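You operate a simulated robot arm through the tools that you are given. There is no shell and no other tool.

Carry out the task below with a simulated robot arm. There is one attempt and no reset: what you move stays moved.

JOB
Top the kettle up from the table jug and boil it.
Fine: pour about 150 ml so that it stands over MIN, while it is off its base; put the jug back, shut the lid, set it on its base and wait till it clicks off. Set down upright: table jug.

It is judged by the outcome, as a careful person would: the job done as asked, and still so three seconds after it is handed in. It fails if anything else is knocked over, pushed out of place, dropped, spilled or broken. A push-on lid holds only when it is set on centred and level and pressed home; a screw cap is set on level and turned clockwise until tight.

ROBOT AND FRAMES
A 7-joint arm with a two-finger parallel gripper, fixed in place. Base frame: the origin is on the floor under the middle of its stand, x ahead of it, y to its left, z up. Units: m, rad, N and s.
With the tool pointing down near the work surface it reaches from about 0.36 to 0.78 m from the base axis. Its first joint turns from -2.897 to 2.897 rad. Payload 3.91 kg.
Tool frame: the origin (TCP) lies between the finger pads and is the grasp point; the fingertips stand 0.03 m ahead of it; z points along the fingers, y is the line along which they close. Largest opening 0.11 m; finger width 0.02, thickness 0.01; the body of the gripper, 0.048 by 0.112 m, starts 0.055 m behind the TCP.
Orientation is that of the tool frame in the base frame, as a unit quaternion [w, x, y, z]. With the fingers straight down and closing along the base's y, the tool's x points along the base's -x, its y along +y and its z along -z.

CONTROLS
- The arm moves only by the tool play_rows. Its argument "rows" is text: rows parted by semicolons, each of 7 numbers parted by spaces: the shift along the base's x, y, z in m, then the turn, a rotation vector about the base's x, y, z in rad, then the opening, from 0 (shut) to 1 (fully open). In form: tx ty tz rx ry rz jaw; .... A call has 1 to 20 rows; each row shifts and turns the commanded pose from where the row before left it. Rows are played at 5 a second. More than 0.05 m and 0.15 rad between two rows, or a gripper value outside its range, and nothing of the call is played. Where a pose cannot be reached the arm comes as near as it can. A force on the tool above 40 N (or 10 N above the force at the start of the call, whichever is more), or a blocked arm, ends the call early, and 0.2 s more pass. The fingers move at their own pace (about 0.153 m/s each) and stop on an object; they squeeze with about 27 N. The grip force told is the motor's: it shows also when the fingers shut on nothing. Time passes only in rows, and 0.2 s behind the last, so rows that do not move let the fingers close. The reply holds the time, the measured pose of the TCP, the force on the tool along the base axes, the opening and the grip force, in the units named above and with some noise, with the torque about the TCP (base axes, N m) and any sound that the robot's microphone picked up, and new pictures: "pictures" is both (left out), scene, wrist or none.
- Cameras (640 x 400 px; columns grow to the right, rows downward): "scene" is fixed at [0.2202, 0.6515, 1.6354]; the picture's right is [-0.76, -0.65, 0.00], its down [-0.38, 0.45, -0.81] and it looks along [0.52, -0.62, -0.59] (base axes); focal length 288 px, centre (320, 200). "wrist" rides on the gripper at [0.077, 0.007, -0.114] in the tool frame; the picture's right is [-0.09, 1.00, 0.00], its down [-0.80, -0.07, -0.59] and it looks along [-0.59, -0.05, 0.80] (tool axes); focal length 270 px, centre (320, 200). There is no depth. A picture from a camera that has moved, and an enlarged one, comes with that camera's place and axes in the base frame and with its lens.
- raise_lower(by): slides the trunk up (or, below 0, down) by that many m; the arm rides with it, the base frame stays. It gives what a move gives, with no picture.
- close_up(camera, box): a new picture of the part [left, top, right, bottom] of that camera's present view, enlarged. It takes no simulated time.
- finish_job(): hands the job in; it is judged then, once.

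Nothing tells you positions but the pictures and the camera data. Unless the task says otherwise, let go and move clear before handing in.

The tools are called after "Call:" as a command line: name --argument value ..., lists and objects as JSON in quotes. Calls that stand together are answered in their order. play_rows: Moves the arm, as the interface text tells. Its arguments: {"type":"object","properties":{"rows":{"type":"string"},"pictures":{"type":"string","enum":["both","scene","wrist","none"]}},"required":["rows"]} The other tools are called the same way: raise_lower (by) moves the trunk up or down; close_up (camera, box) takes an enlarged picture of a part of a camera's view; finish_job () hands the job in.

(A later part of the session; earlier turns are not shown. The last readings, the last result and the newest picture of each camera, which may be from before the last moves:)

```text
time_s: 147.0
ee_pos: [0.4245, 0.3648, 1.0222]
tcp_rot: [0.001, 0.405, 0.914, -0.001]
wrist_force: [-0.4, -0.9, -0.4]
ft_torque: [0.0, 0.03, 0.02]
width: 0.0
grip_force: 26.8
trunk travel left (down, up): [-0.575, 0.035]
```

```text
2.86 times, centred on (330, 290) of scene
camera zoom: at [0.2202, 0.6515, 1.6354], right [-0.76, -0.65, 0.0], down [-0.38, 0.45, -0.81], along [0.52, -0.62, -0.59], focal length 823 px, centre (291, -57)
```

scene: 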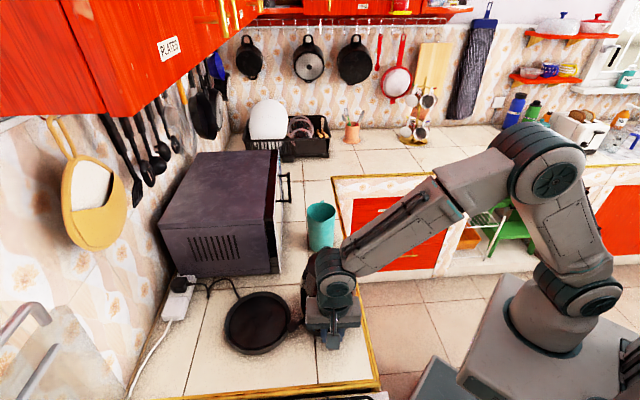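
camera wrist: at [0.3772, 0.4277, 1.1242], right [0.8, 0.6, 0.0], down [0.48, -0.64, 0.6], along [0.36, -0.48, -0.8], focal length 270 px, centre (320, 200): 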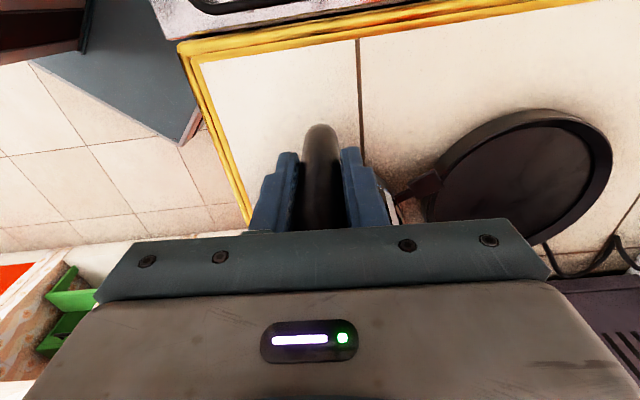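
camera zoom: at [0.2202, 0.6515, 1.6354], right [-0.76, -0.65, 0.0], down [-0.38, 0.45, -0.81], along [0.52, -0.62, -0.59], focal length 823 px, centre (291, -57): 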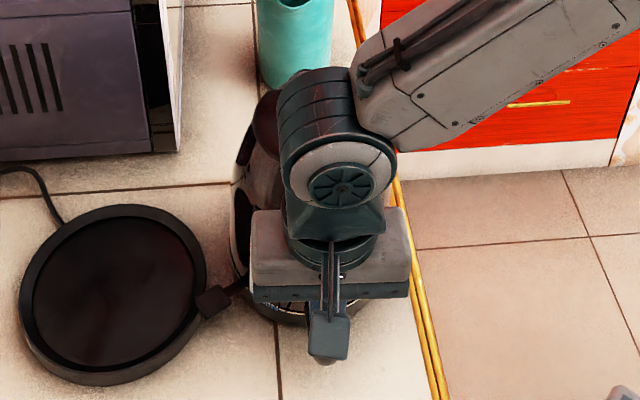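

The fingers slipped off the handle and shut, so they were on its rounded edge. I'll look at where they are relative to the bar.

Call:
close_up --camera "wrist" --box '[200, 0, 440, 240]'

Call:
play_rows --rows "0 0 0.03 0 0 0 0; 0 0 0.04 0 0 0 0; 0 0 0.04 0 0 0 0.3; 0 0 0.03 0 0 0 0.5; 0 0 0 0 0 0 0.5"

Call:
close_up --camera "wrist" --box '[200, 0, 440, 240]'

Call:
close_up --camera "scene" --box '[280, 220, 380, 350]'

```text
1.67 times, centred on (320, 120) of wrist
camera zoom: at [0.3775, 0.4277, 1.1367], right [0.8, 0.6, 0.0], down [0.48, -0.64, 0.6], along [0.36, -0.48, -0.8], focal length 450 px, centre (320, 333)
```

zoom: 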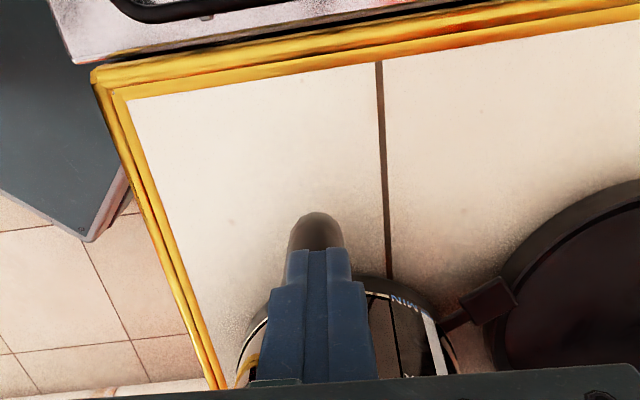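

```text
time_s: 148.2
ee_pos: [0.4245, 0.366, 1.1628]
tcp_rot: [0.001, 0.405, 0.914, -0.002]
wrist_force: [-0.5, -0.1, 0.5]
ft_torque: [0.01, -0.01, -0.01]
width: 0.0548
grip_force: 0.0
trunk travel left (down, up): [-0.575, 0.035]
camera wrist: at [0.378, 0.4276, 1.2766], right [0.8, 0.6, 0.0], down [0.48, -0.64, 0.6], along [0.36, -0.48, -0.8], focal length 270 px, centre (320, 200)
```

scene: 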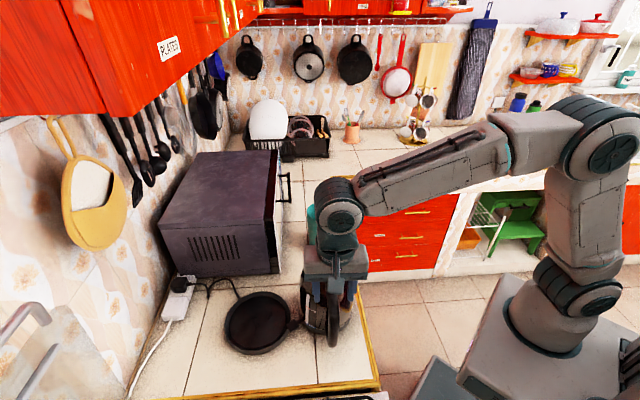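
wrist: 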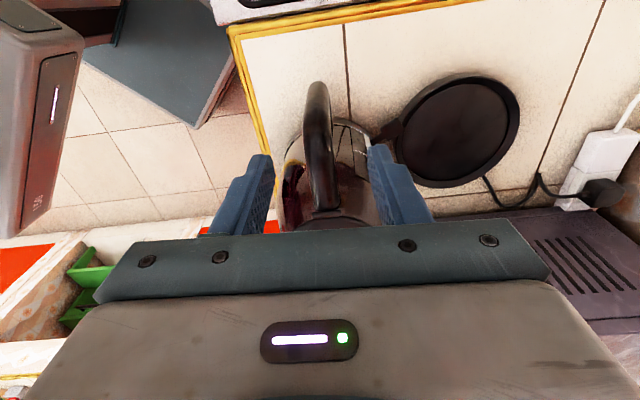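

```text
1.67 times, centred on (320, 120) of wrist
camera zoom: at [0.378, 0.4276, 1.2766], right [0.8, 0.6, 0.0], down [0.48, -0.64, 0.6], along [0.36, -0.48, -0.8], focal length 450 px, centre (320, 333)
```

zoom: 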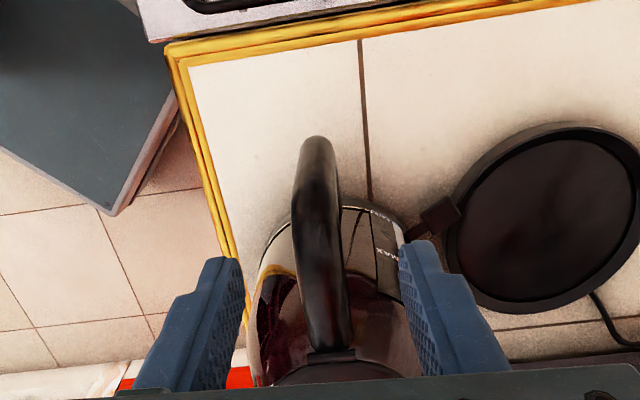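

```text
3.08 times, centred on (330, 285) of scene
camera zoom: at [0.2202, 0.6515, 1.6354], right [-0.76, -0.65, 0.0], down [-0.38, 0.45, -0.81], along [0.52, -0.62, -0.59], focal length 886 px, centre (289, -62)
```

zoom: 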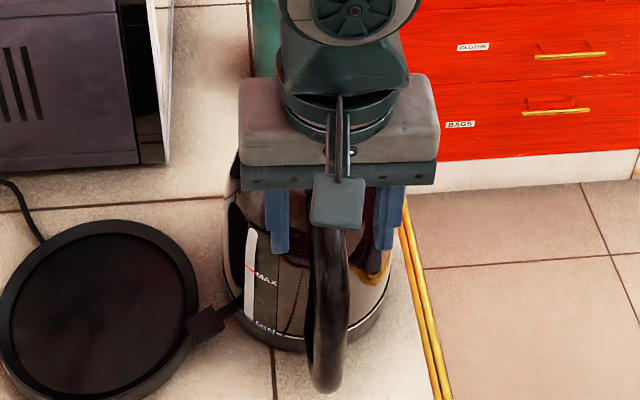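

Comparing views, the kettle slid about 4 mm inward and the bar's centre is at about 0.067 m from the hinge; I had gripped only its outer rounding. I'll move 18 mm inward and try again.

Call:
play_rows --rows "0.006 -0.0066 -0.035 0 0 0 0.6; 0.0061 -0.0067 -0.035 0 0 0 0.6; 0 0 -0.035 0 0 0 0.6; 0 0 -0.03 0 0 0 0.6; 0 0 -0.013 0 0 0 0.6; 0 0 0 0 0 0 0.6" --pictures "none"

Call:
close_up --camera "wrist" --box '[200, 0, 440, 240]'

```text
time_s: 149.6
ee_pos: [0.4373, 0.3523, 1.0152]
tcp_rot: [0.002, 0.405, 0.914, -0.001]
wrist_force: [0.1, -0.3, 0.5]
ft_torque: [0.01, 0.01, 0.0]
width: 0.066
grip_force: 0.1
trunk travel left (down, up): [-0.575, 0.035]
```

```text
1.67 times, centred on (320, 120) of wrist
camera zoom: at [0.3899, 0.4146, 1.1286], right [0.8, 0.6, 0.0], down [0.48, -0.64, 0.6], along [0.36, -0.48, -0.8], focal length 450 px, centre (320, 333)
```

zoom: 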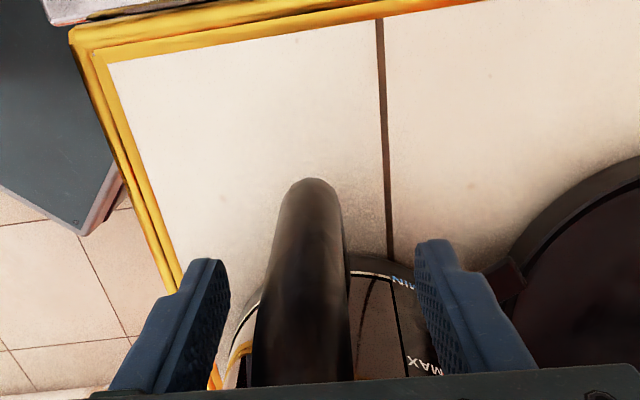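

The handle is a little to one side between the fingers; I'll centre it and close.

Call:
play_rows --rows "-0.0035 -0.0027 -0.004 0 0 0 0.6; 0 0 0 0 0 0 0.6; 0 0 0 0 0 0 0.45; 0 0 0 0 0 0 0.35; 0 0 0 0 0 0 0.28; 0 0 0 0 0 0 0.15; 0 0 0 0 0 0 0; 0 0 0 0 0 0 0" --pictures "none"

Call:
close_up --camera "wrist" --box '[200, 0, 440, 240]'

Call:
close_up --camera "scene" --box '[270, 220, 390, 360]'

```text
time_s: 151.4
ee_pos: [0.4336, 0.3502, 1.0116]
tcp_rot: [0.002, 0.404, 0.915, 0.0]
wrist_force: [4.6, 1.4, 2.3]
ft_torque: [1.18, -1.4, 0.03]
width: 0.0253
grip_force: 27.3
trunk travel left (down, up): [-0.575, 0.035]
```

```text
1.67 times, centred on (320, 120) of wrist
camera zoom: at [0.387, 0.4119, 1.1253], right [0.8, 0.6, 0.0], down [0.48, -0.64, 0.6], along [0.36, -0.48, -0.8], focal length 450 px, centre (320, 333)
```

zoom: 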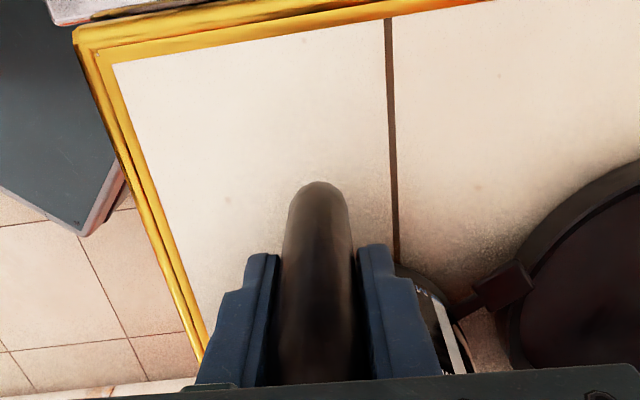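

```text
2.86 times, centred on (330, 290) of scene
camera zoom: at [0.2202, 0.6515, 1.6354], right [-0.76, -0.65, 0.0], down [-0.38, 0.45, -0.81], along [0.52, -0.62, -0.59], focal length 823 px, centre (291, -57)
```

zoom: 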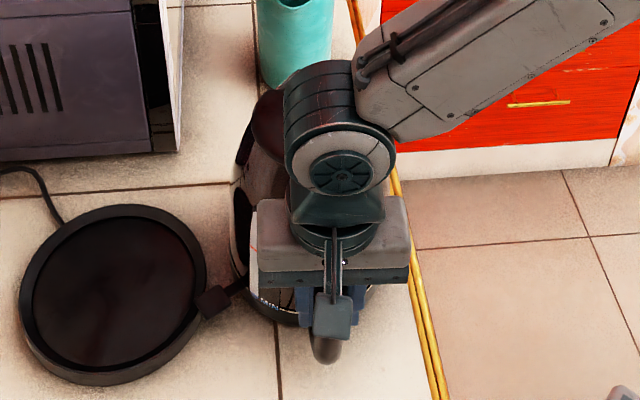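

The squeeze shows a large twist (1.8 N m), meaning the handle and pads are not parallel, perhaps the kettle is slightly tipped by the grip. I'll open again and look before lifting.

Call:
play_rows --rows "0 0 0 0 0 0 0.3; 0 0 0 0 0 0 0.45; 0 0 0 0 0 0 0.45; 0 0 0 0 0 0 0.45" --pictures "none"

Call:
close_up --camera "wrist" --box '[200, 0, 440, 240]'

Call:
close_up --camera "scene" --box '[270, 220, 390, 360]'

```text
time_s: 152.4
ee_pos: [0.4337, 0.349, 1.0109]
tcp_rot: [0.003, 0.405, 0.914, -0.002]
wrist_force: [0.4, 0.3, 1.3]
ft_torque: [0.03, 0.0, 0.05]
width: 0.0499
grip_force: 0.1
trunk travel left (down, up): [-0.575, 0.035]
```

```text
1.67 times, centred on (320, 120) of wrist
camera zoom: at [0.3863, 0.4122, 1.1248], right [0.8, 0.6, 0.0], down [0.48, -0.64, 0.6], along [0.36, -0.48, -0.8], focal length 450 px, centre (320, 333)
```

zoom: 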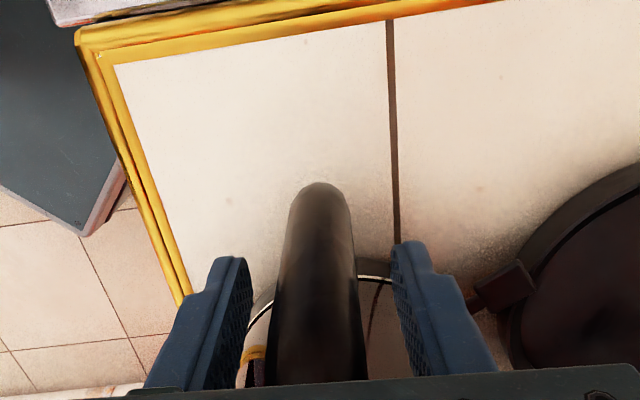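

```text
2.86 times, centred on (330, 290) of scene
camera zoom: at [0.2202, 0.6515, 1.6354], right [-0.76, -0.65, 0.0], down [-0.38, 0.45, -0.81], along [0.52, -0.62, -0.59], focal length 823 px, centre (291, -57)
```

zoom: 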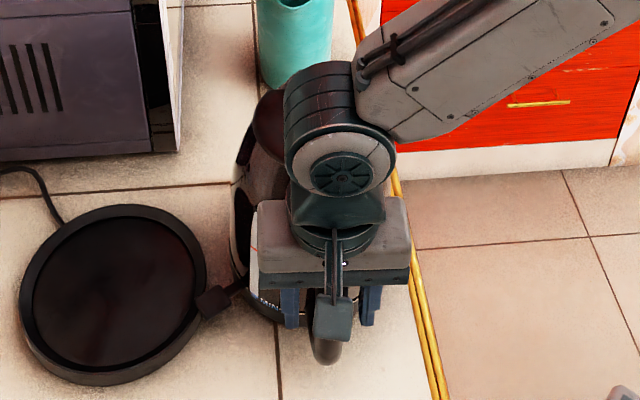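

The handle is now centred. I'll close again and read the twist.

Call:
play_rows --rows "0 0 0 0 0 0 0.35; 0 0 0 0 0 0 0.28; 0 0 0 0 0 0 0.24; 0 0 0 0 0 0 0.15; 0 0 0 0 0 0 0; 0 0 0 0 0 0 0" --pictures "none"

Call:
close_up --camera "wrist" --box '[200, 0, 440, 240]'

```text
time_s: 153.8
ee_pos: [0.4323, 0.3501, 1.0116]
tcp_rot: [0.002, 0.406, 0.914, -0.001]
wrist_force: [2.0, 0.0, 3.6]
ft_torque: [1.14, -1.28, -0.01]
width: 0.0257
grip_force: 27.3
trunk travel left (down, up): [-0.575, 0.035]
```

```text
1.67 times, centred on (320, 120) of wrist
camera zoom: at [0.3867, 0.4119, 1.1254], right [0.8, 0.6, 0.0], down [0.48, -0.64, 0.6], along [0.36, -0.48, -0.8], focal length 450 px, centre (320, 333)
```

zoom: 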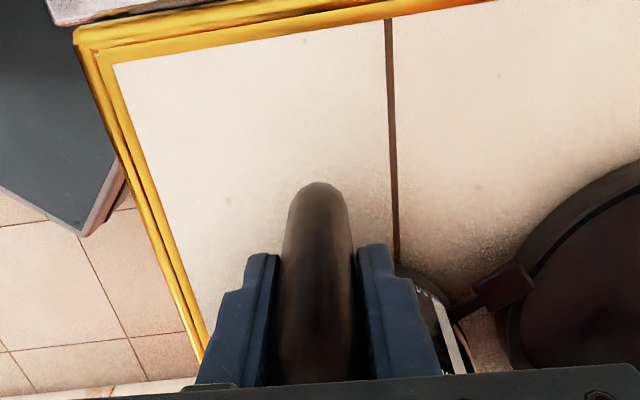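

Same twist again. I'll compare the kettle's stance in the scene view while it is gripped.

Call:
close_up --camera "scene" --box '[295, 290, 365, 355]'

Call:
play_rows --rows "0 0 0 0 0 0 0.3; 0 0 0 0 0 0 0.4; 0 0 0 0 0 0 0.4" --pictures "none"

Call:
close_up --camera "scene" --box '[295, 290, 365, 355]'

```text
6.15 times, centred on (330, 322) of scene
camera zoom: at [0.2202, 0.6515, 1.6354], right [-0.76, -0.65, 0.0], down [-0.38, 0.45, -0.81], along [0.52, -0.62, -0.59], focal length 1773 px, centre (258, -554)
```

zoom: 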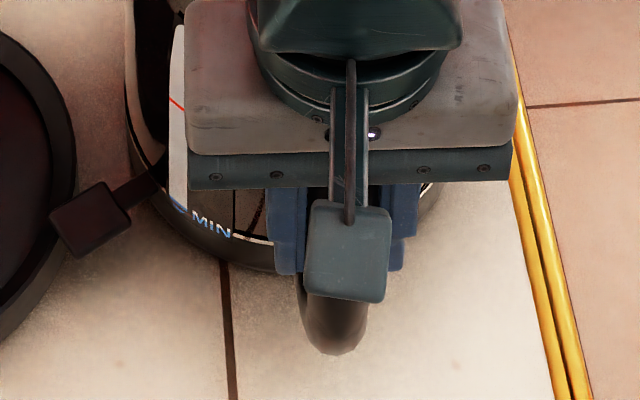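

```text
time_s: 154.6
ee_pos: [0.4334, 0.3489, 1.0101]
tcp_rot: [0.002, 0.405, 0.914, -0.002]
wrist_force: [0.3, 0.4, -0.4]
ft_torque: [0.01, 0.0, 0.03]
width: 0.0438
grip_force: 0.0
trunk travel left (down, up): [-0.575, 0.035]
```

```text
6.15 times, centred on (330, 322) of scene
camera zoom: at [0.2202, 0.6515, 1.6354], right [-0.76, -0.65, 0.0], down [-0.38, 0.45, -0.81], along [0.52, -0.62, -0.59], focal length 1773 px, centre (258, -554)
```

zoom: 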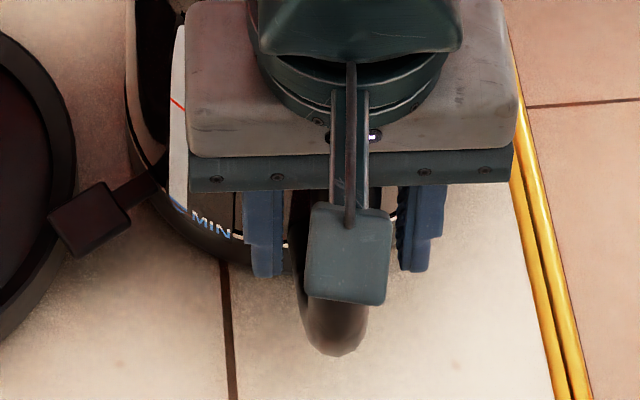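

The kettle itself isn't tipping visibly, so the twist is just the pads settling on the handle. I'll close and lift a few millimetres to test.

Call:
play_rows --rows "0 0 0 0 0 0 0.28; 0 0 0 0 0 0 0.24; 0 0 0 0 0 0 0.1; 0 0 0 0 0 0 0; 0 0 0 0 0 0 0; 0 0 0.002 0 0 0 0; 0 0 0.002 0 0 0 0; 0 0 0 0 0 0 0" --pictures "none"

Call:
close_up --camera "scene" --box '[270, 220, 390, 360]'

Call:
play_rows --rows "0 0 0.002 0 0 0 0; 0 0 0.002 0 0 0 0; 0 0 0.002 0 0 0 0; 0 0 0 0 0 0 0" --pictures "none"

Call:
close_up --camera "scene" --box '[270, 220, 390, 360]'

```text
time_s: 156.4
ee_pos: [0.4334, 0.3487, 1.0139]
tcp_rot: [0.001, 0.405, 0.914, -0.003]
wrist_force: [0.8, 0.0, -8.5]
ft_torque: [0.94, 0.26, -0.06]
width: 0.0255
grip_force: 27.1
trunk travel left (down, up): [-0.575, 0.035]
```

```text
2.86 times, centred on (330, 290) of scene
camera zoom: at [0.2202, 0.6515, 1.6354], right [-0.76, -0.65, 0.0], down [-0.38, 0.45, -0.81], along [0.52, -0.62, -0.59], focal length 823 px, centre (291, -57)
```

zoom: 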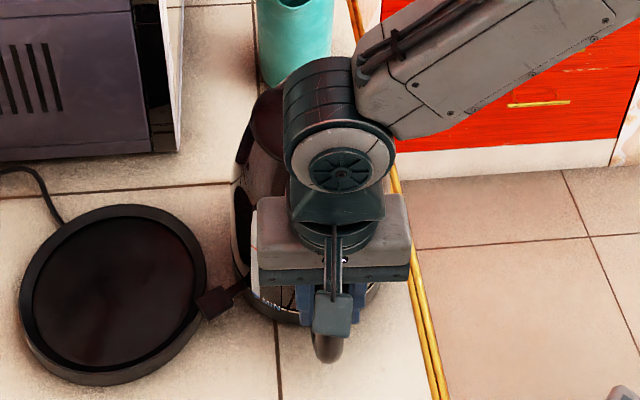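

```text
time_s: 157.4
ee_pos: [0.4335, 0.3508, 1.0204]
tcp_rot: [0.001, 0.405, 0.914, -0.002]
wrist_force: [-0.3, -1.4, -10.0]
ft_torque: [0.51, 0.63, -0.09]
width: 0.0251
grip_force: 26.8
trunk travel left (down, up): [-0.575, 0.035]
```

```text
2.86 times, centred on (330, 290) of scene
camera zoom: at [0.2202, 0.6515, 1.6354], right [-0.76, -0.65, 0.0], down [-0.38, 0.45, -0.81], along [0.52, -0.62, -0.59], focal length 823 px, centre (291, -57)
```

zoom: 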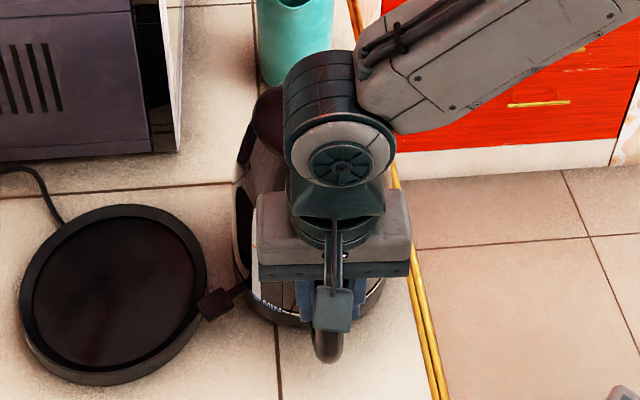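

At 1 cm of lift the hand carries 10 N with 0.8 N m. I'll lift another centimetre and look at the kettle's underside for level.

Call:
play_rows --rows "0 0 0.003 0 0 0 0; 0 0 0.003 0 0 0 0; 0 0 0.004 0 0 0 0; 0 0 0 0 0 0 0; 0 0 0 0 0 0 0" --pictures "none"

Call:
close_up --camera "scene" --box '[270, 220, 390, 360]'

Call:
close_up --camera "wrist" --box '[200, 0, 440, 240]'

```text
time_s: 158.6
ee_pos: [0.4336, 0.35, 1.0309]
tcp_rot: [0.001, 0.406, 0.914, -0.001]
wrist_force: [0.6, 0.4, -8.4]
ft_torque: [0.48, 0.46, 0.05]
width: 0.0254
grip_force: 26.9
trunk travel left (down, up): [-0.575, 0.035]
```

```text
2.86 times, centred on (330, 290) of scene
camera zoom: at [0.2202, 0.6515, 1.6354], right [-0.76, -0.65, 0.0], down [-0.38, 0.45, -0.81], along [0.52, -0.62, -0.59], focal length 823 px, centre (291, -57)
```

zoom: 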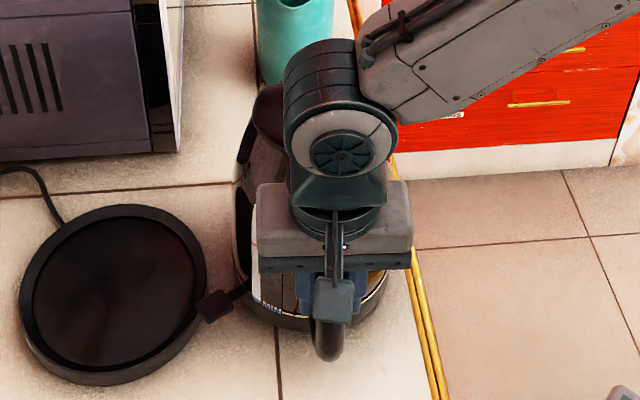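

```text
1.67 times, centred on (320, 120) of wrist
camera zoom: at [0.3865, 0.4123, 1.1446], right [0.8, 0.6, 0.0], down [0.48, -0.64, 0.6], along [0.36, -0.48, -0.8], focal length 450 px, centre (320, 333)
```

zoom: 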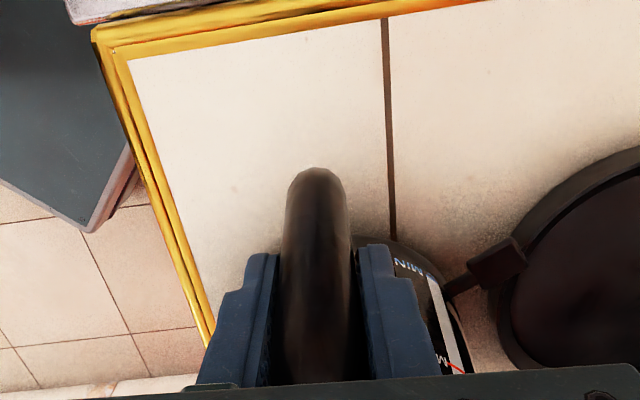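

The kettle pivots in this grip: its spout side stays on the counter while the handle rises. I'll set it down again and take a grip closer to the hinge, with the palm resting on the handle's top bar for support.

Call:
play_rows --rows "0 0 -0.005 0 0 0 0; 0 0 -0.005 0 0 0 0; 0 0 -0.005 0 0 0 0; 0 0 -0.004 0 0 0 0; 0 0 0 0 0 0 0" --pictures "none"

Call:
play_rows --rows "0 0 0 0 0 0 0.28; 0 0 0 0 0 0 0.4; 0 0 0 0 0 0 0.5; 0 0 0.03 0 0 0 0.5; 0 0 0.04 0 0 0 0.5; 0 0 0.04 0 0 0 0.5; 0 0 0 0 0 0 0.5"

Call:
close_up --camera "wrist" --box '[200, 0, 440, 240]'

Call:
close_up --camera "scene" --box '[280, 220, 380, 350]'

```text
time_s: 159.8
ee_pos: [0.4311, 0.3507, 1.0138]
tcp_rot: [0.003, 0.405, 0.914, 0.0]
wrist_force: [-6.2, 0.2, 13.9]
ft_torque: [0.36, -1.38, -0.15]
width: 0.0256
grip_force: 27.0
trunk travel left (down, up): [-0.575, 0.035]
```

```text
time_s: 161.4
ee_pos: [0.4335, 0.3489, 1.1213]
tcp_rot: [0.002, 0.405, 0.914, -0.002]
wrist_force: [0.2, -0.2, 0.3]
ft_torque: [0.0, -0.03, 0.03]
width: 0.0553
grip_force: 0.0
trunk travel left (down, up): [-0.575, 0.035]
camera wrist: at [0.387, 0.4126, 1.2357], right [0.8, 0.6, 0.0], down [0.48, -0.64, 0.6], along [0.36, -0.48, -0.8], focal length 270 px, centre (320, 200)
```

scene: 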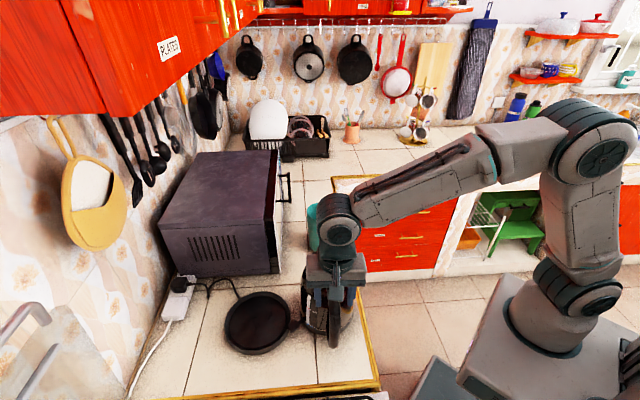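
wrist: 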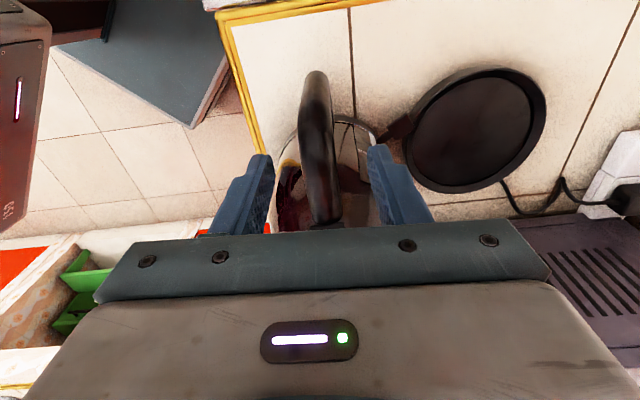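

```text
1.67 times, centred on (320, 120) of wrist
camera zoom: at [0.387, 0.4126, 1.2357], right [0.8, 0.6, 0.0], down [0.48, -0.64, 0.6], along [0.36, -0.48, -0.8], focal length 450 px, centre (320, 333)
```

zoom: 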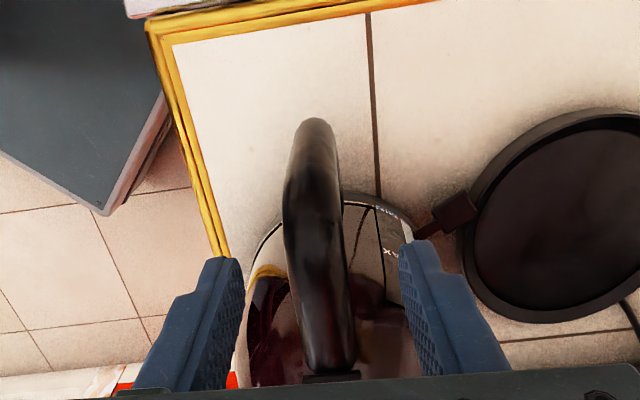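

```text
3.08 times, centred on (330, 285) of scene
camera zoom: at [0.2202, 0.6515, 1.6354], right [-0.76, -0.65, 0.0], down [-0.38, 0.45, -0.81], along [0.52, -0.62, -0.59], focal length 886 px, centre (289, -62)
```

zoom: 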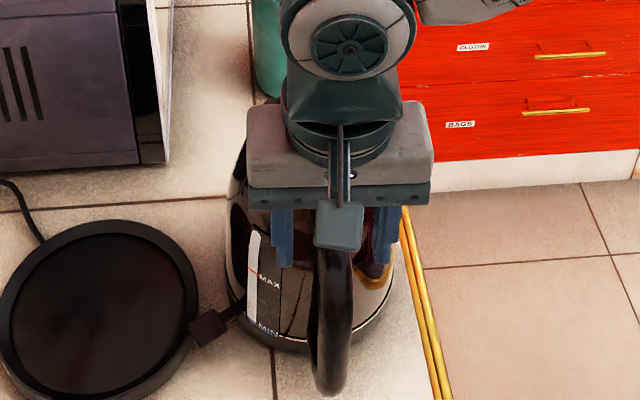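

The kettle stands flat again. Now I'll tilt the tool 10° to match the slope of the handle's top bar and line up nearer to the hinge.

Call:
play_rows --rows "0.0135 -0.0124 -0.02 -0.0648 -0.0585 0 0.5; 0.0135 -0.0124 -0.02 -0.0647 -0.0585 0 0.5; 0 0 -0.01 0 0 0 0.5; 0 0 0 0 0 0 0.5"

Call:
close_up --camera "wrist" --box '[200, 0, 440, 240]'

Call:
close_up --camera "scene" --box '[280, 200, 380, 330]'

```text
time_s: 162.4
ee_pos: [0.461, 0.3257, 1.0718]
tcp_rot: [0.081, 0.404, 0.91, -0.037]
wrist_force: [0.2, -1.3, -0.3]
ft_torque: [0.03, -0.01, 0.0]
width: 0.055
grip_force: 0.1
trunk travel left (down, up): [-0.575, 0.035]
camera wrist: at [0.4013, 0.401, 1.1701], right [0.8, 0.6, 0.01], down [0.41, -0.55, 0.73], along [0.45, -0.57, -0.69], focal length 270 px, centre (320, 200)
```

scene: 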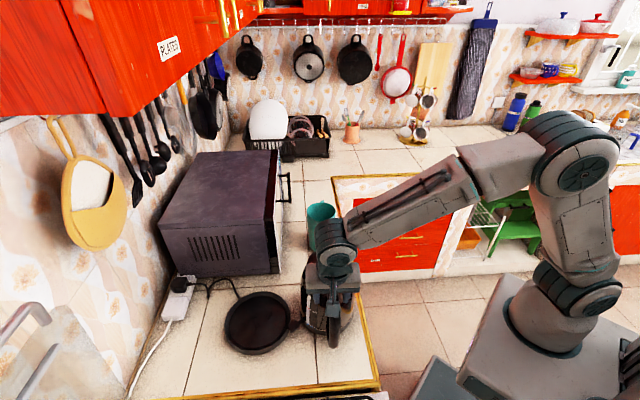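
wrist: 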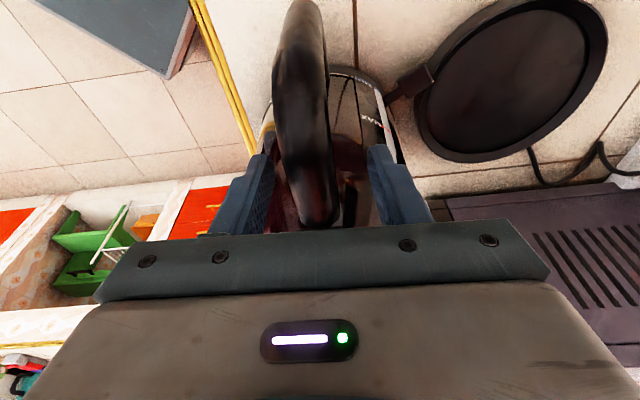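

```text
1.67 times, centred on (320, 120) of wrist
camera zoom: at [0.4013, 0.401, 1.1701], right [0.8, 0.6, 0.01], down [0.41, -0.55, 0.73], along [0.45, -0.57, -0.69], focal length 450 px, centre (320, 333)
```

zoom: 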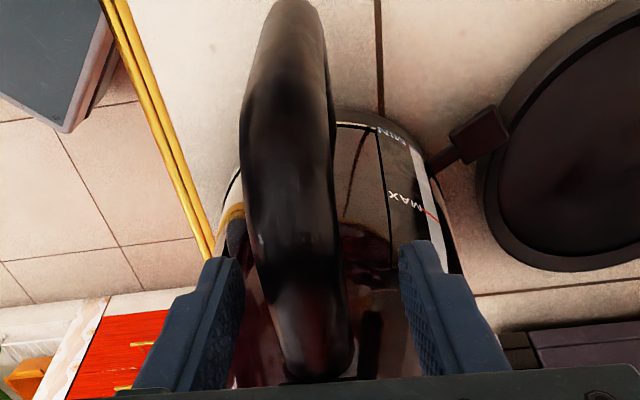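

```text
3.08 times, centred on (330, 265) of scene
camera zoom: at [0.2202, 0.6515, 1.6354], right [-0.76, -0.65, 0.0], down [-0.38, 0.45, -0.81], along [0.52, -0.62, -0.59], focal length 886 px, centre (289, 0)
```

zoom: 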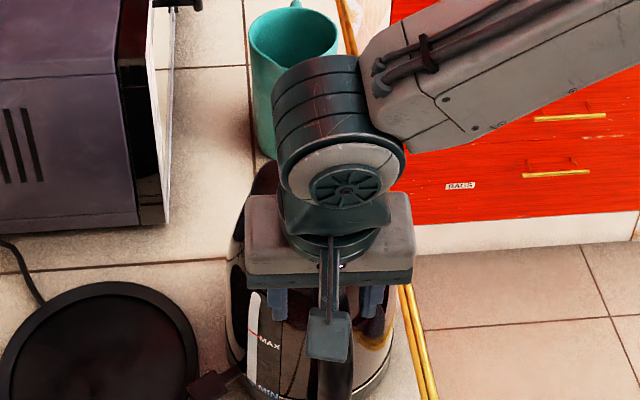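

The top bar is centred between the fingers. I'll lower until the palm touches it.

Call:
play_rows --rows "0 0 -0.02 0 0 0 0.5; 0 0 -0.02 0 0 0 0.5; 0 0 -0.01 0 0 0 0.5; 0 0 0 0 0 0 0.5" --pictures "none"

Call:
close_up --camera "wrist" --box '[200, 0, 440, 240]'

Call:
play_rows --rows "0 0 -0.004 0 0 0 0.5; 0 0 0 0 0 0 0.5" --pictures "none"

Call:
play_rows --rows "0 0 -0.003 0 0 0 0.5; 0 0 0 0 0 0 0.5" --pictures "none"

```text
time_s: 163.4
ee_pos: [0.4607, 0.3247, 1.0208]
tcp_rot: [0.081, 0.404, 0.911, -0.037]
wrist_force: [0.0, 0.2, 0.4]
ft_torque: [0.0, -0.01, 0.0]
width: 0.0547
grip_force: 0.0
trunk travel left (down, up): [-0.575, 0.035]
```

```text
1.67 times, centred on (320, 120) of wrist
camera zoom: at [0.4013, 0.4009, 1.1202], right [0.8, 0.6, 0.01], down [0.41, -0.55, 0.73], along [0.45, -0.57, -0.69], focal length 450 px, centre (320, 333)
```

zoom: 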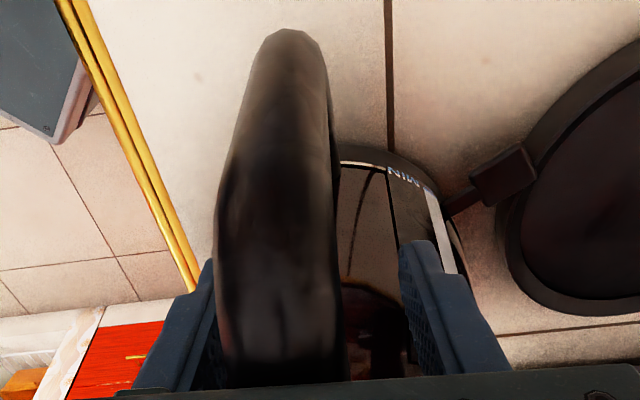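

```text
time_s: 164.0
ee_pos: [0.4613, 0.3245, 1.018]
tcp_rot: [0.081, 0.403, 0.911, -0.037]
wrist_force: [0.6, 0.6, 0.1]
ft_torque: [0.03, 0.01, 0.01]
width: 0.0551
grip_force: 0.0
trunk travel left (down, up): [-0.575, 0.035]
```

```text
time_s: 164.6
ee_pos: [0.4596, 0.3247, 1.0151]
tcp_rot: [0.081, 0.404, 0.91, -0.037]
wrist_force: [-0.8, -0.6, -0.2]
ft_torque: [0.01, -0.02, -0.03]
width: 0.055
grip_force: 0.0
trunk travel left (down, up): [-0.575, 0.035]
```

Call:
play_rows --rows "-0.0032 -0.0024 0 0 0 0 0.5; 0 0 -0.003 0 0 0 0.5; 0 0 0 0 0 0 0.5" --pictures "none"

Call:
play_rows --rows "0 0 -0.003 0 0 0 0.5; 0 0 0 0 0 0 0.5" --pictures "none"

Call:
play_rows --rows "0 0 -0.003 0 0 0 0.5; 0 0 0 0 0 0 0.5" --pictures "none"

Call:
close_up --camera "wrist" --box '[200, 0, 440, 240]'

```text
time_s: 165.4
ee_pos: [0.4574, 0.3217, 1.0127]
tcp_rot: [0.081, 0.403, 0.911, -0.037]
wrist_force: [-0.7, -0.3, -0.3]
ft_torque: [0.02, 0.0, -0.01]
width: 0.0548
grip_force: 0.1
trunk travel left (down, up): [-0.575, 0.035]
```

```text
time_s: 166.0
ee_pos: [0.4559, 0.3239, 1.0111]
tcp_rot: [0.082, 0.403, 0.911, -0.036]
wrist_force: [-0.7, 4.5, 13.5]
ft_torque: [-0.18, -0.02, -0.06]
width: 0.0548
grip_force: 0.1
trunk travel left (down, up): [-0.575, 0.035]
```

```text
time_s: 166.6
ee_pos: [0.4573, 0.3233, 1.0094]
tcp_rot: [0.085, 0.403, 0.911, -0.029]
wrist_force: [-6.4, 1.9, 16.0]
ft_torque: [0.15, -0.08, 0.01]
width: 0.055
grip_force: 0.1
trunk travel left (down, up): [-0.575, 0.035]
stopped in row 2: the force on the tool passed its limit at 42 N (the readings are from after the stop); the commanded pose is now the measured one
```

```text
1.67 times, centred on (320, 120) of wrist
camera zoom: at [0.3975, 0.3989, 1.1093], right [0.8, 0.6, 0.03], down [0.4, -0.56, 0.73], along [0.45, -0.57, -0.69], focal length 450 px, centre (320, 333)
```

zoom: 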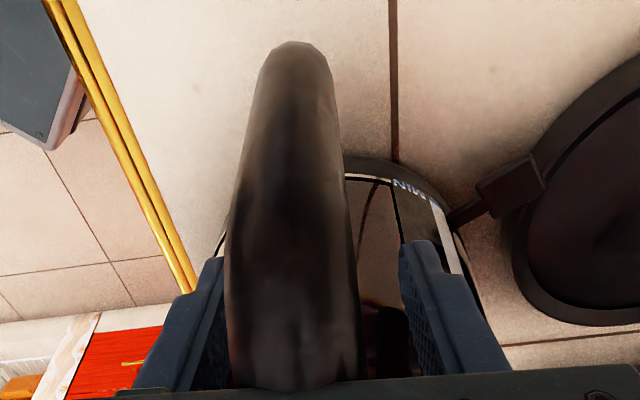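

The palm rests on the handle. I'll ease off the pressure, centre a touch more, and close.

Call:
play_rows --rows "0 0 0.002 0 0 0 0.5; -0.0024 -0.0018 0 0 0 0 0.5; 0 0 0 0 0 0 0.5" --pictures "none"

Call:
play_rows --rows "0 0 0 0 0 0 0.35; 0 0 0 0 0 0 0.28; 0 0 0 0 0 0 0.24; 0 0 0 0 0 0 0.15; 0 0 0 0 0 0 0; 0 0 0 0 0 0 0" --pictures "none"

Call:
close_up --camera "wrist" --box '[200, 0, 440, 240]'

```text
time_s: 167.4
ee_pos: [0.4556, 0.3219, 1.0109]
tcp_rot: [0.082, 0.405, 0.91, -0.033]
wrist_force: [1.5, 5.9, 10.0]
ft_torque: [-0.17, 0.21, -0.17]
width: 0.055
grip_force: 0.1
trunk travel left (down, up): [-0.575, 0.035]
```

```text
time_s: 168.8
ee_pos: [0.4559, 0.3213, 1.0104]
tcp_rot: [0.083, 0.404, 0.91, -0.033]
wrist_force: [-2.6, 0.6, 6.7]
ft_torque: [-0.08, 0.06, 0.57]
width: 0.0263
grip_force: 27.1
trunk travel left (down, up): [-0.575, 0.035]
```

```text
1.67 times, centred on (320, 120) of wrist
camera zoom: at [0.3958, 0.3975, 1.1092], right [0.8, 0.61, 0.02], down [0.4, -0.56, 0.73], along [0.45, -0.57, -0.69], focal length 450 px, centre (320, 333)
```

zoom: 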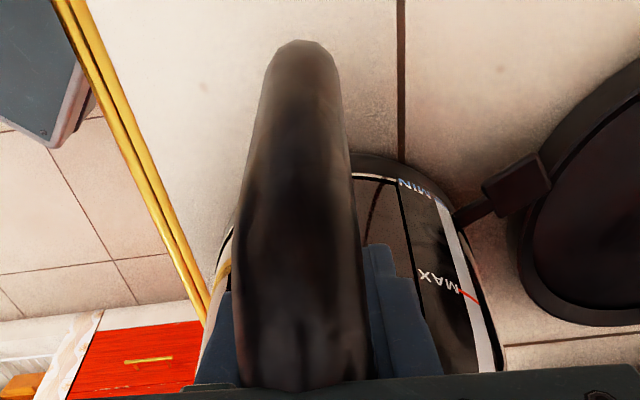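

Gripped with the palm on the bar. Lift test again, a few millimetres.

Call:
play_rows --rows "0 0 0.003 0 0 0 0; 0 0 0.003 0 0 0 0; 0 0 0.003 0 0 0 0; 0 0 0 0 0 0 0" --pictures "none"

Call:
play_rows --rows "0 0 0.003 0 0 0 0; 0 0 0.003 0 0 0 0; 0 0 0 0 0 0 0; 0 0 0 0 0 0 0" --pictures "none"

Call:
close_up --camera "wrist" --box '[200, 0, 440, 240]'

Call:
close_up --camera "scene" --box '[280, 230, 380, 360]'

```text
time_s: 169.8
ee_pos: [0.457, 0.3215, 1.0186]
tcp_rot: [0.083, 0.404, 0.91, -0.033]
wrist_force: [0.4, 0.3, -10.8]
ft_torque: [0.48, 0.39, 0.0]
width: 0.0252
grip_force: 26.7
trunk travel left (down, up): [-0.575, 0.035]
```

```text
time_s: 170.8
ee_pos: [0.456, 0.3218, 1.024]
tcp_rot: [0.082, 0.404, 0.911, -0.034]
wrist_force: [-0.7, 1.0, -10.1]
ft_torque: [0.52, 0.46, -0.01]
width: 0.0251
grip_force: 27.3
trunk travel left (down, up): [-0.575, 0.035]
```

```text
1.67 times, centred on (320, 120) of wrist
camera zoom: at [0.397, 0.3982, 1.1234], right [0.8, 0.6, 0.02], down [0.4, -0.56, 0.73], along [0.45, -0.57, -0.69], focal length 450 px, centre (320, 333)
```

zoom: 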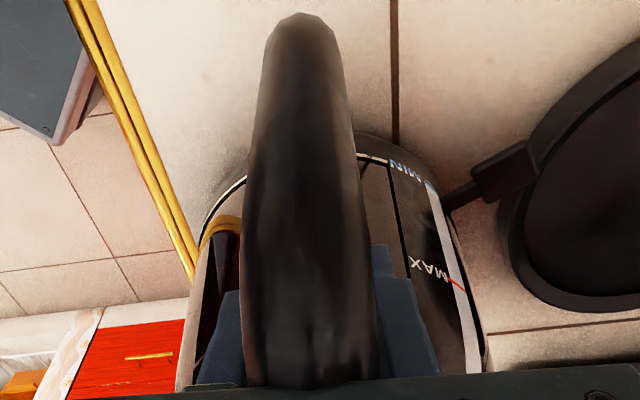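

```text
3.08 times, centred on (330, 295) of scene
camera zoom: at [0.2202, 0.6515, 1.6354], right [-0.76, -0.65, 0.0], down [-0.38, 0.45, -0.81], along [0.52, -0.62, -0.59], focal length 886 px, centre (289, -92)
```

zoom: 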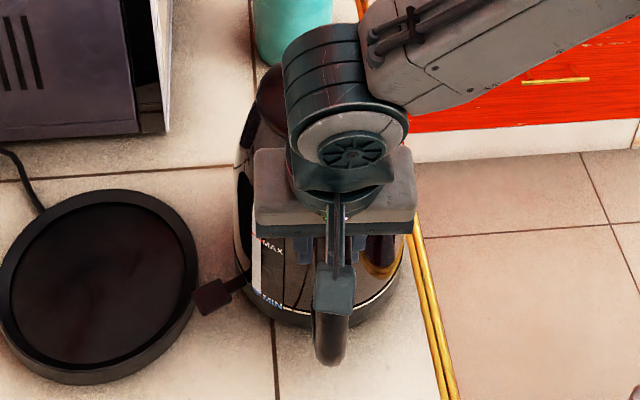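

Fz and torque now fit the full weight hanging (about 10.5 N at 6 cm). I'll lift another centimetre and check whether the kettle still turns in the grip.

Call:
play_rows --rows "0 0 0.003 0 0 0 0; 0 0 0.003 0 0 0 0; 0 0 0.004 0 0 0 0; 0 0 0 0 0 0 0; 0 0 0 0 0 0 0" --pictures "none"

Call:
close_up --camera "wrist" --box '[200, 0, 440, 240]'

Call:
close_up --camera "scene" --box '[280, 230, 380, 360]'

```text
time_s: 172.0
ee_pos: [0.4579, 0.3223, 1.0348]
tcp_rot: [0.083, 0.404, 0.91, -0.034]
wrist_force: [0.4, 0.4, -10.6]
ft_torque: [0.55, 0.43, -0.03]
width: 0.0251
grip_force: 26.4
trunk travel left (down, up): [-0.575, 0.035]
```

```text
1.67 times, centred on (320, 120) of wrist
camera zoom: at [0.397, 0.3981, 1.1337], right [0.8, 0.6, 0.02], down [0.4, -0.56, 0.73], along [0.45, -0.57, -0.69], focal length 450 px, centre (320, 333)
```

zoom: 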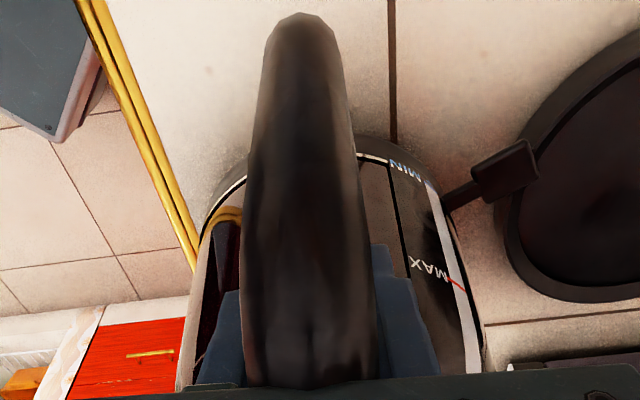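

```text
3.08 times, centred on (330, 295) of scene
camera zoom: at [0.2202, 0.6515, 1.6354], right [-0.76, -0.65, 0.0], down [-0.38, 0.45, -0.81], along [0.52, -0.62, -0.59], focal length 886 px, centre (289, -92)
```

zoom: 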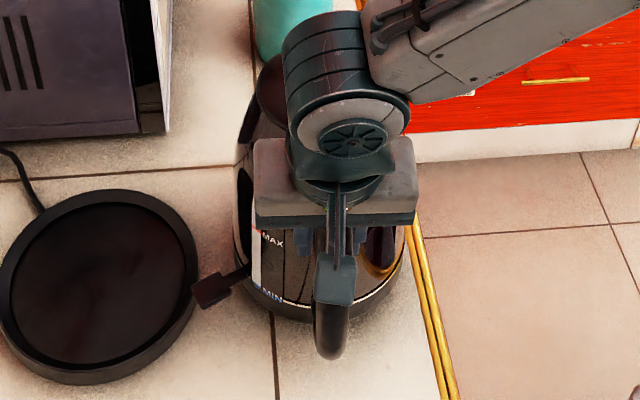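

The kettle now hangs steadily in the grip (weight about 10.6 N), with its spout side about 4° low. I'll lift it further and correct the tilt with the tool.

Call:
play_rows --rows "0 0 0.006 -0.013 -0.0117 0 0; 0 0 0.01 -0.013 -0.0117 0 0; 0 0 0.012 -0.013 -0.0117 0 0; 0 0 0.012 -0.013 -0.0117 0 0; 0 0 0.01 0 0 0 0; 0 0 0 0 0 0 0; 0 0 0 0 0 0 0"

Call:
close_up --camera "scene" --box '[270, 200, 390, 360]'

Call:
close_up --camera "wrist" --box '[200, 0, 440, 240]'

```text
time_s: 173.6
ee_pos: [0.4574, 0.322, 1.0842]
tcp_rot: [0.113, 0.402, 0.907, -0.047]
wrist_force: [0.3, -1.0, -11.4]
ft_torque: [0.53, 0.48, 0.0]
width: 0.0253
grip_force: 27.2
trunk travel left (down, up): [-0.575, 0.035]
camera wrist: at [0.3927, 0.4028, 1.1766], right [0.8, 0.61, 0.03], down [0.37, -0.52, 0.77], along [0.48, -0.6, -0.63], focal length 270 px, centre (320, 200)
```

scene: 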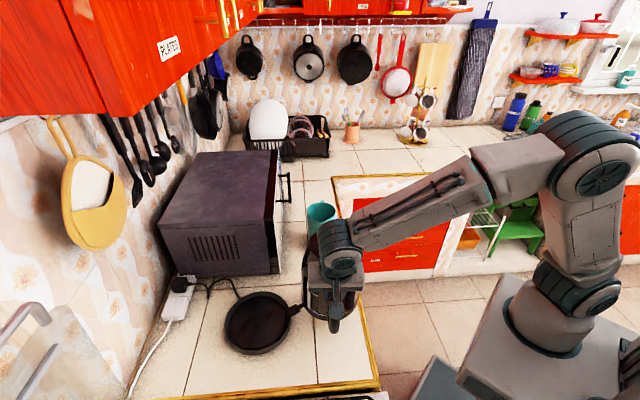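
wrist: 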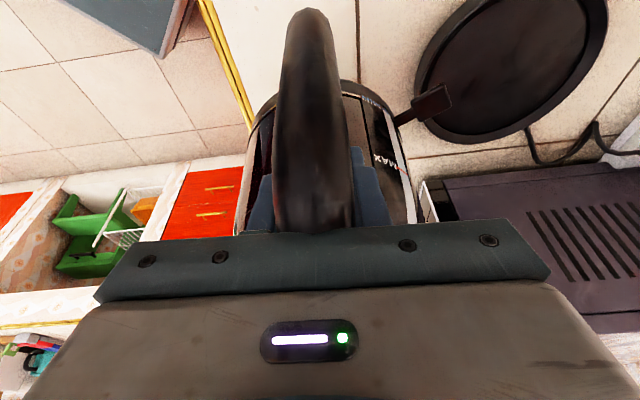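

```text
2.50 times, centred on (330, 280) of scene
camera zoom: at [0.2202, 0.6515, 1.6354], right [-0.76, -0.65, 0.0], down [-0.38, 0.45, -0.81], along [0.52, -0.62, -0.59], focal length 720 px, centre (295, 0)
```

zoom: 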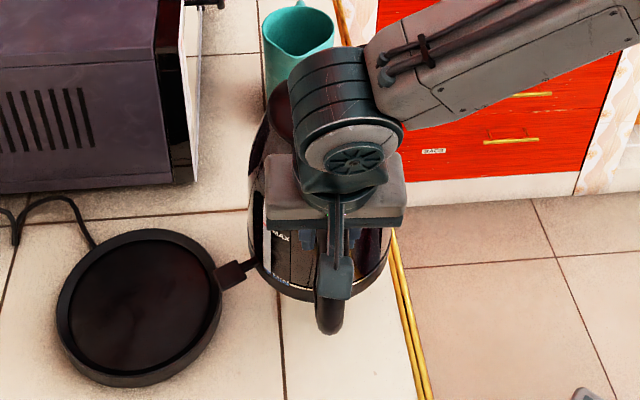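

```text
1.67 times, centred on (320, 120) of wrist
camera zoom: at [0.3927, 0.4028, 1.1766], right [0.8, 0.61, 0.03], down [0.37, -0.52, 0.77], along [0.48, -0.6, -0.63], focal length 450 px, centre (320, 333)
```

zoom: 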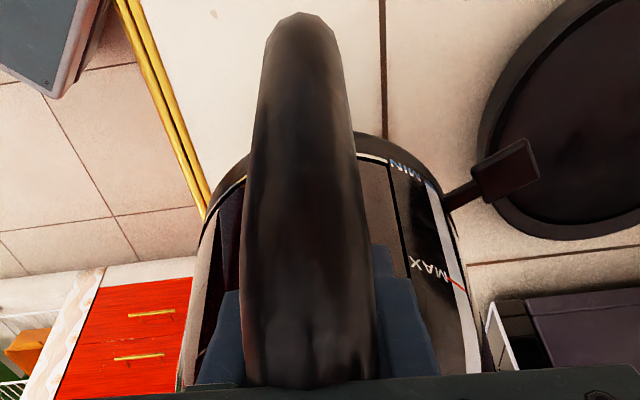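

The kettle sits rigidly in the hand now. I'll turn it 75° so the handle faces the robot and the switch lever comes within reach, moving it over the base plate at the same time, slowly.

Call:
play_rows --rows "0.005 0.003 0.002 0 0 0.06 0; 0.0094 0.0055 0 0 0 0.109 0; 0.0094 0.0055 0 0 0 0.109 0; 0.0094 0.0055 0 0 0 0.109 0; 0.0094 0.0055 0 0 0 0.109 0; 0.0094 0.0055 0 0 0 0.109 0; 0 0 0 0 0 0 0"

Call:
close_up --camera "scene" --box '[220, 180, 400, 360]'

```text
time_s: 175.2
ee_pos: [0.5089, 0.3518, 1.0868]
tcp_rot: [0.122, 0.112, 0.986, -0.011]
wrist_force: [0.1, 0.3, -11.6]
ft_torque: [0.14, 0.75, -0.02]
width: 0.0253
grip_force: 26.5
trunk travel left (down, up): [-0.575, 0.035]
camera wrist: at [0.4104, 0.3822, 1.1785], right [0.31, 0.95, 0.03], down [0.6, -0.21, 0.77], along [0.74, -0.22, -0.64], focal length 270 px, centre (320, 200)
```

scene: 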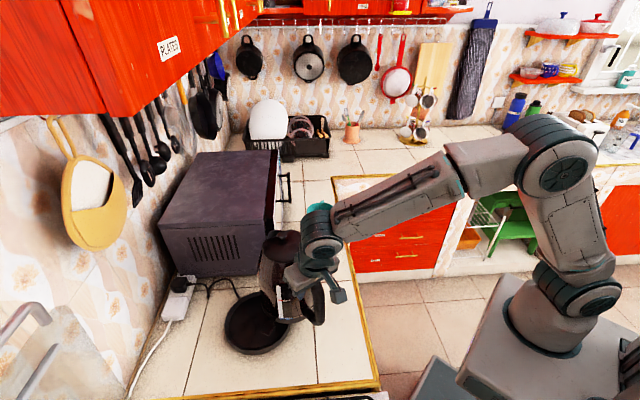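
wrist: 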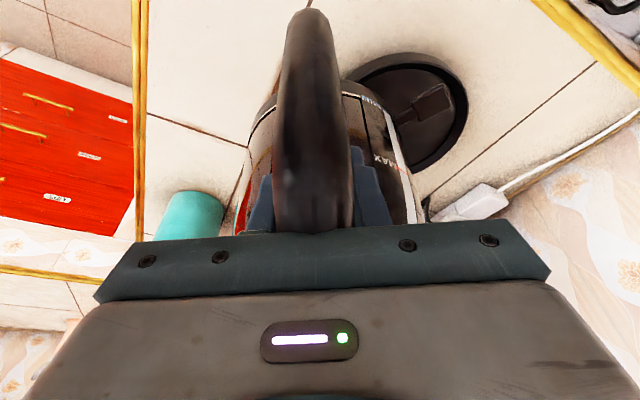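

```text
2.22 times, centred on (310, 270) of scene
camera zoom: at [0.2202, 0.6515, 1.6354], right [-0.76, -0.65, 0.0], down [-0.38, 0.45, -0.81], along [0.52, -0.62, -0.59], focal length 640 px, centre (342, 44)
```

zoom: 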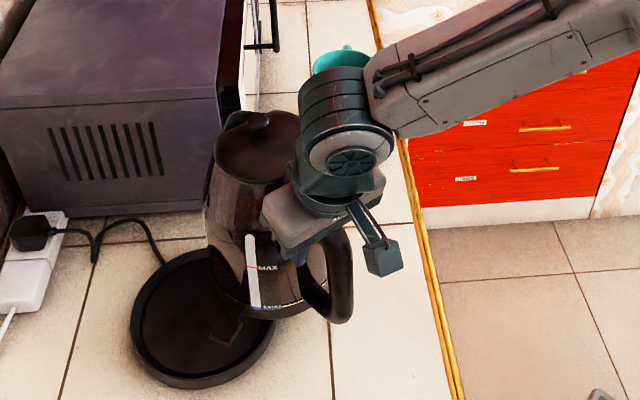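

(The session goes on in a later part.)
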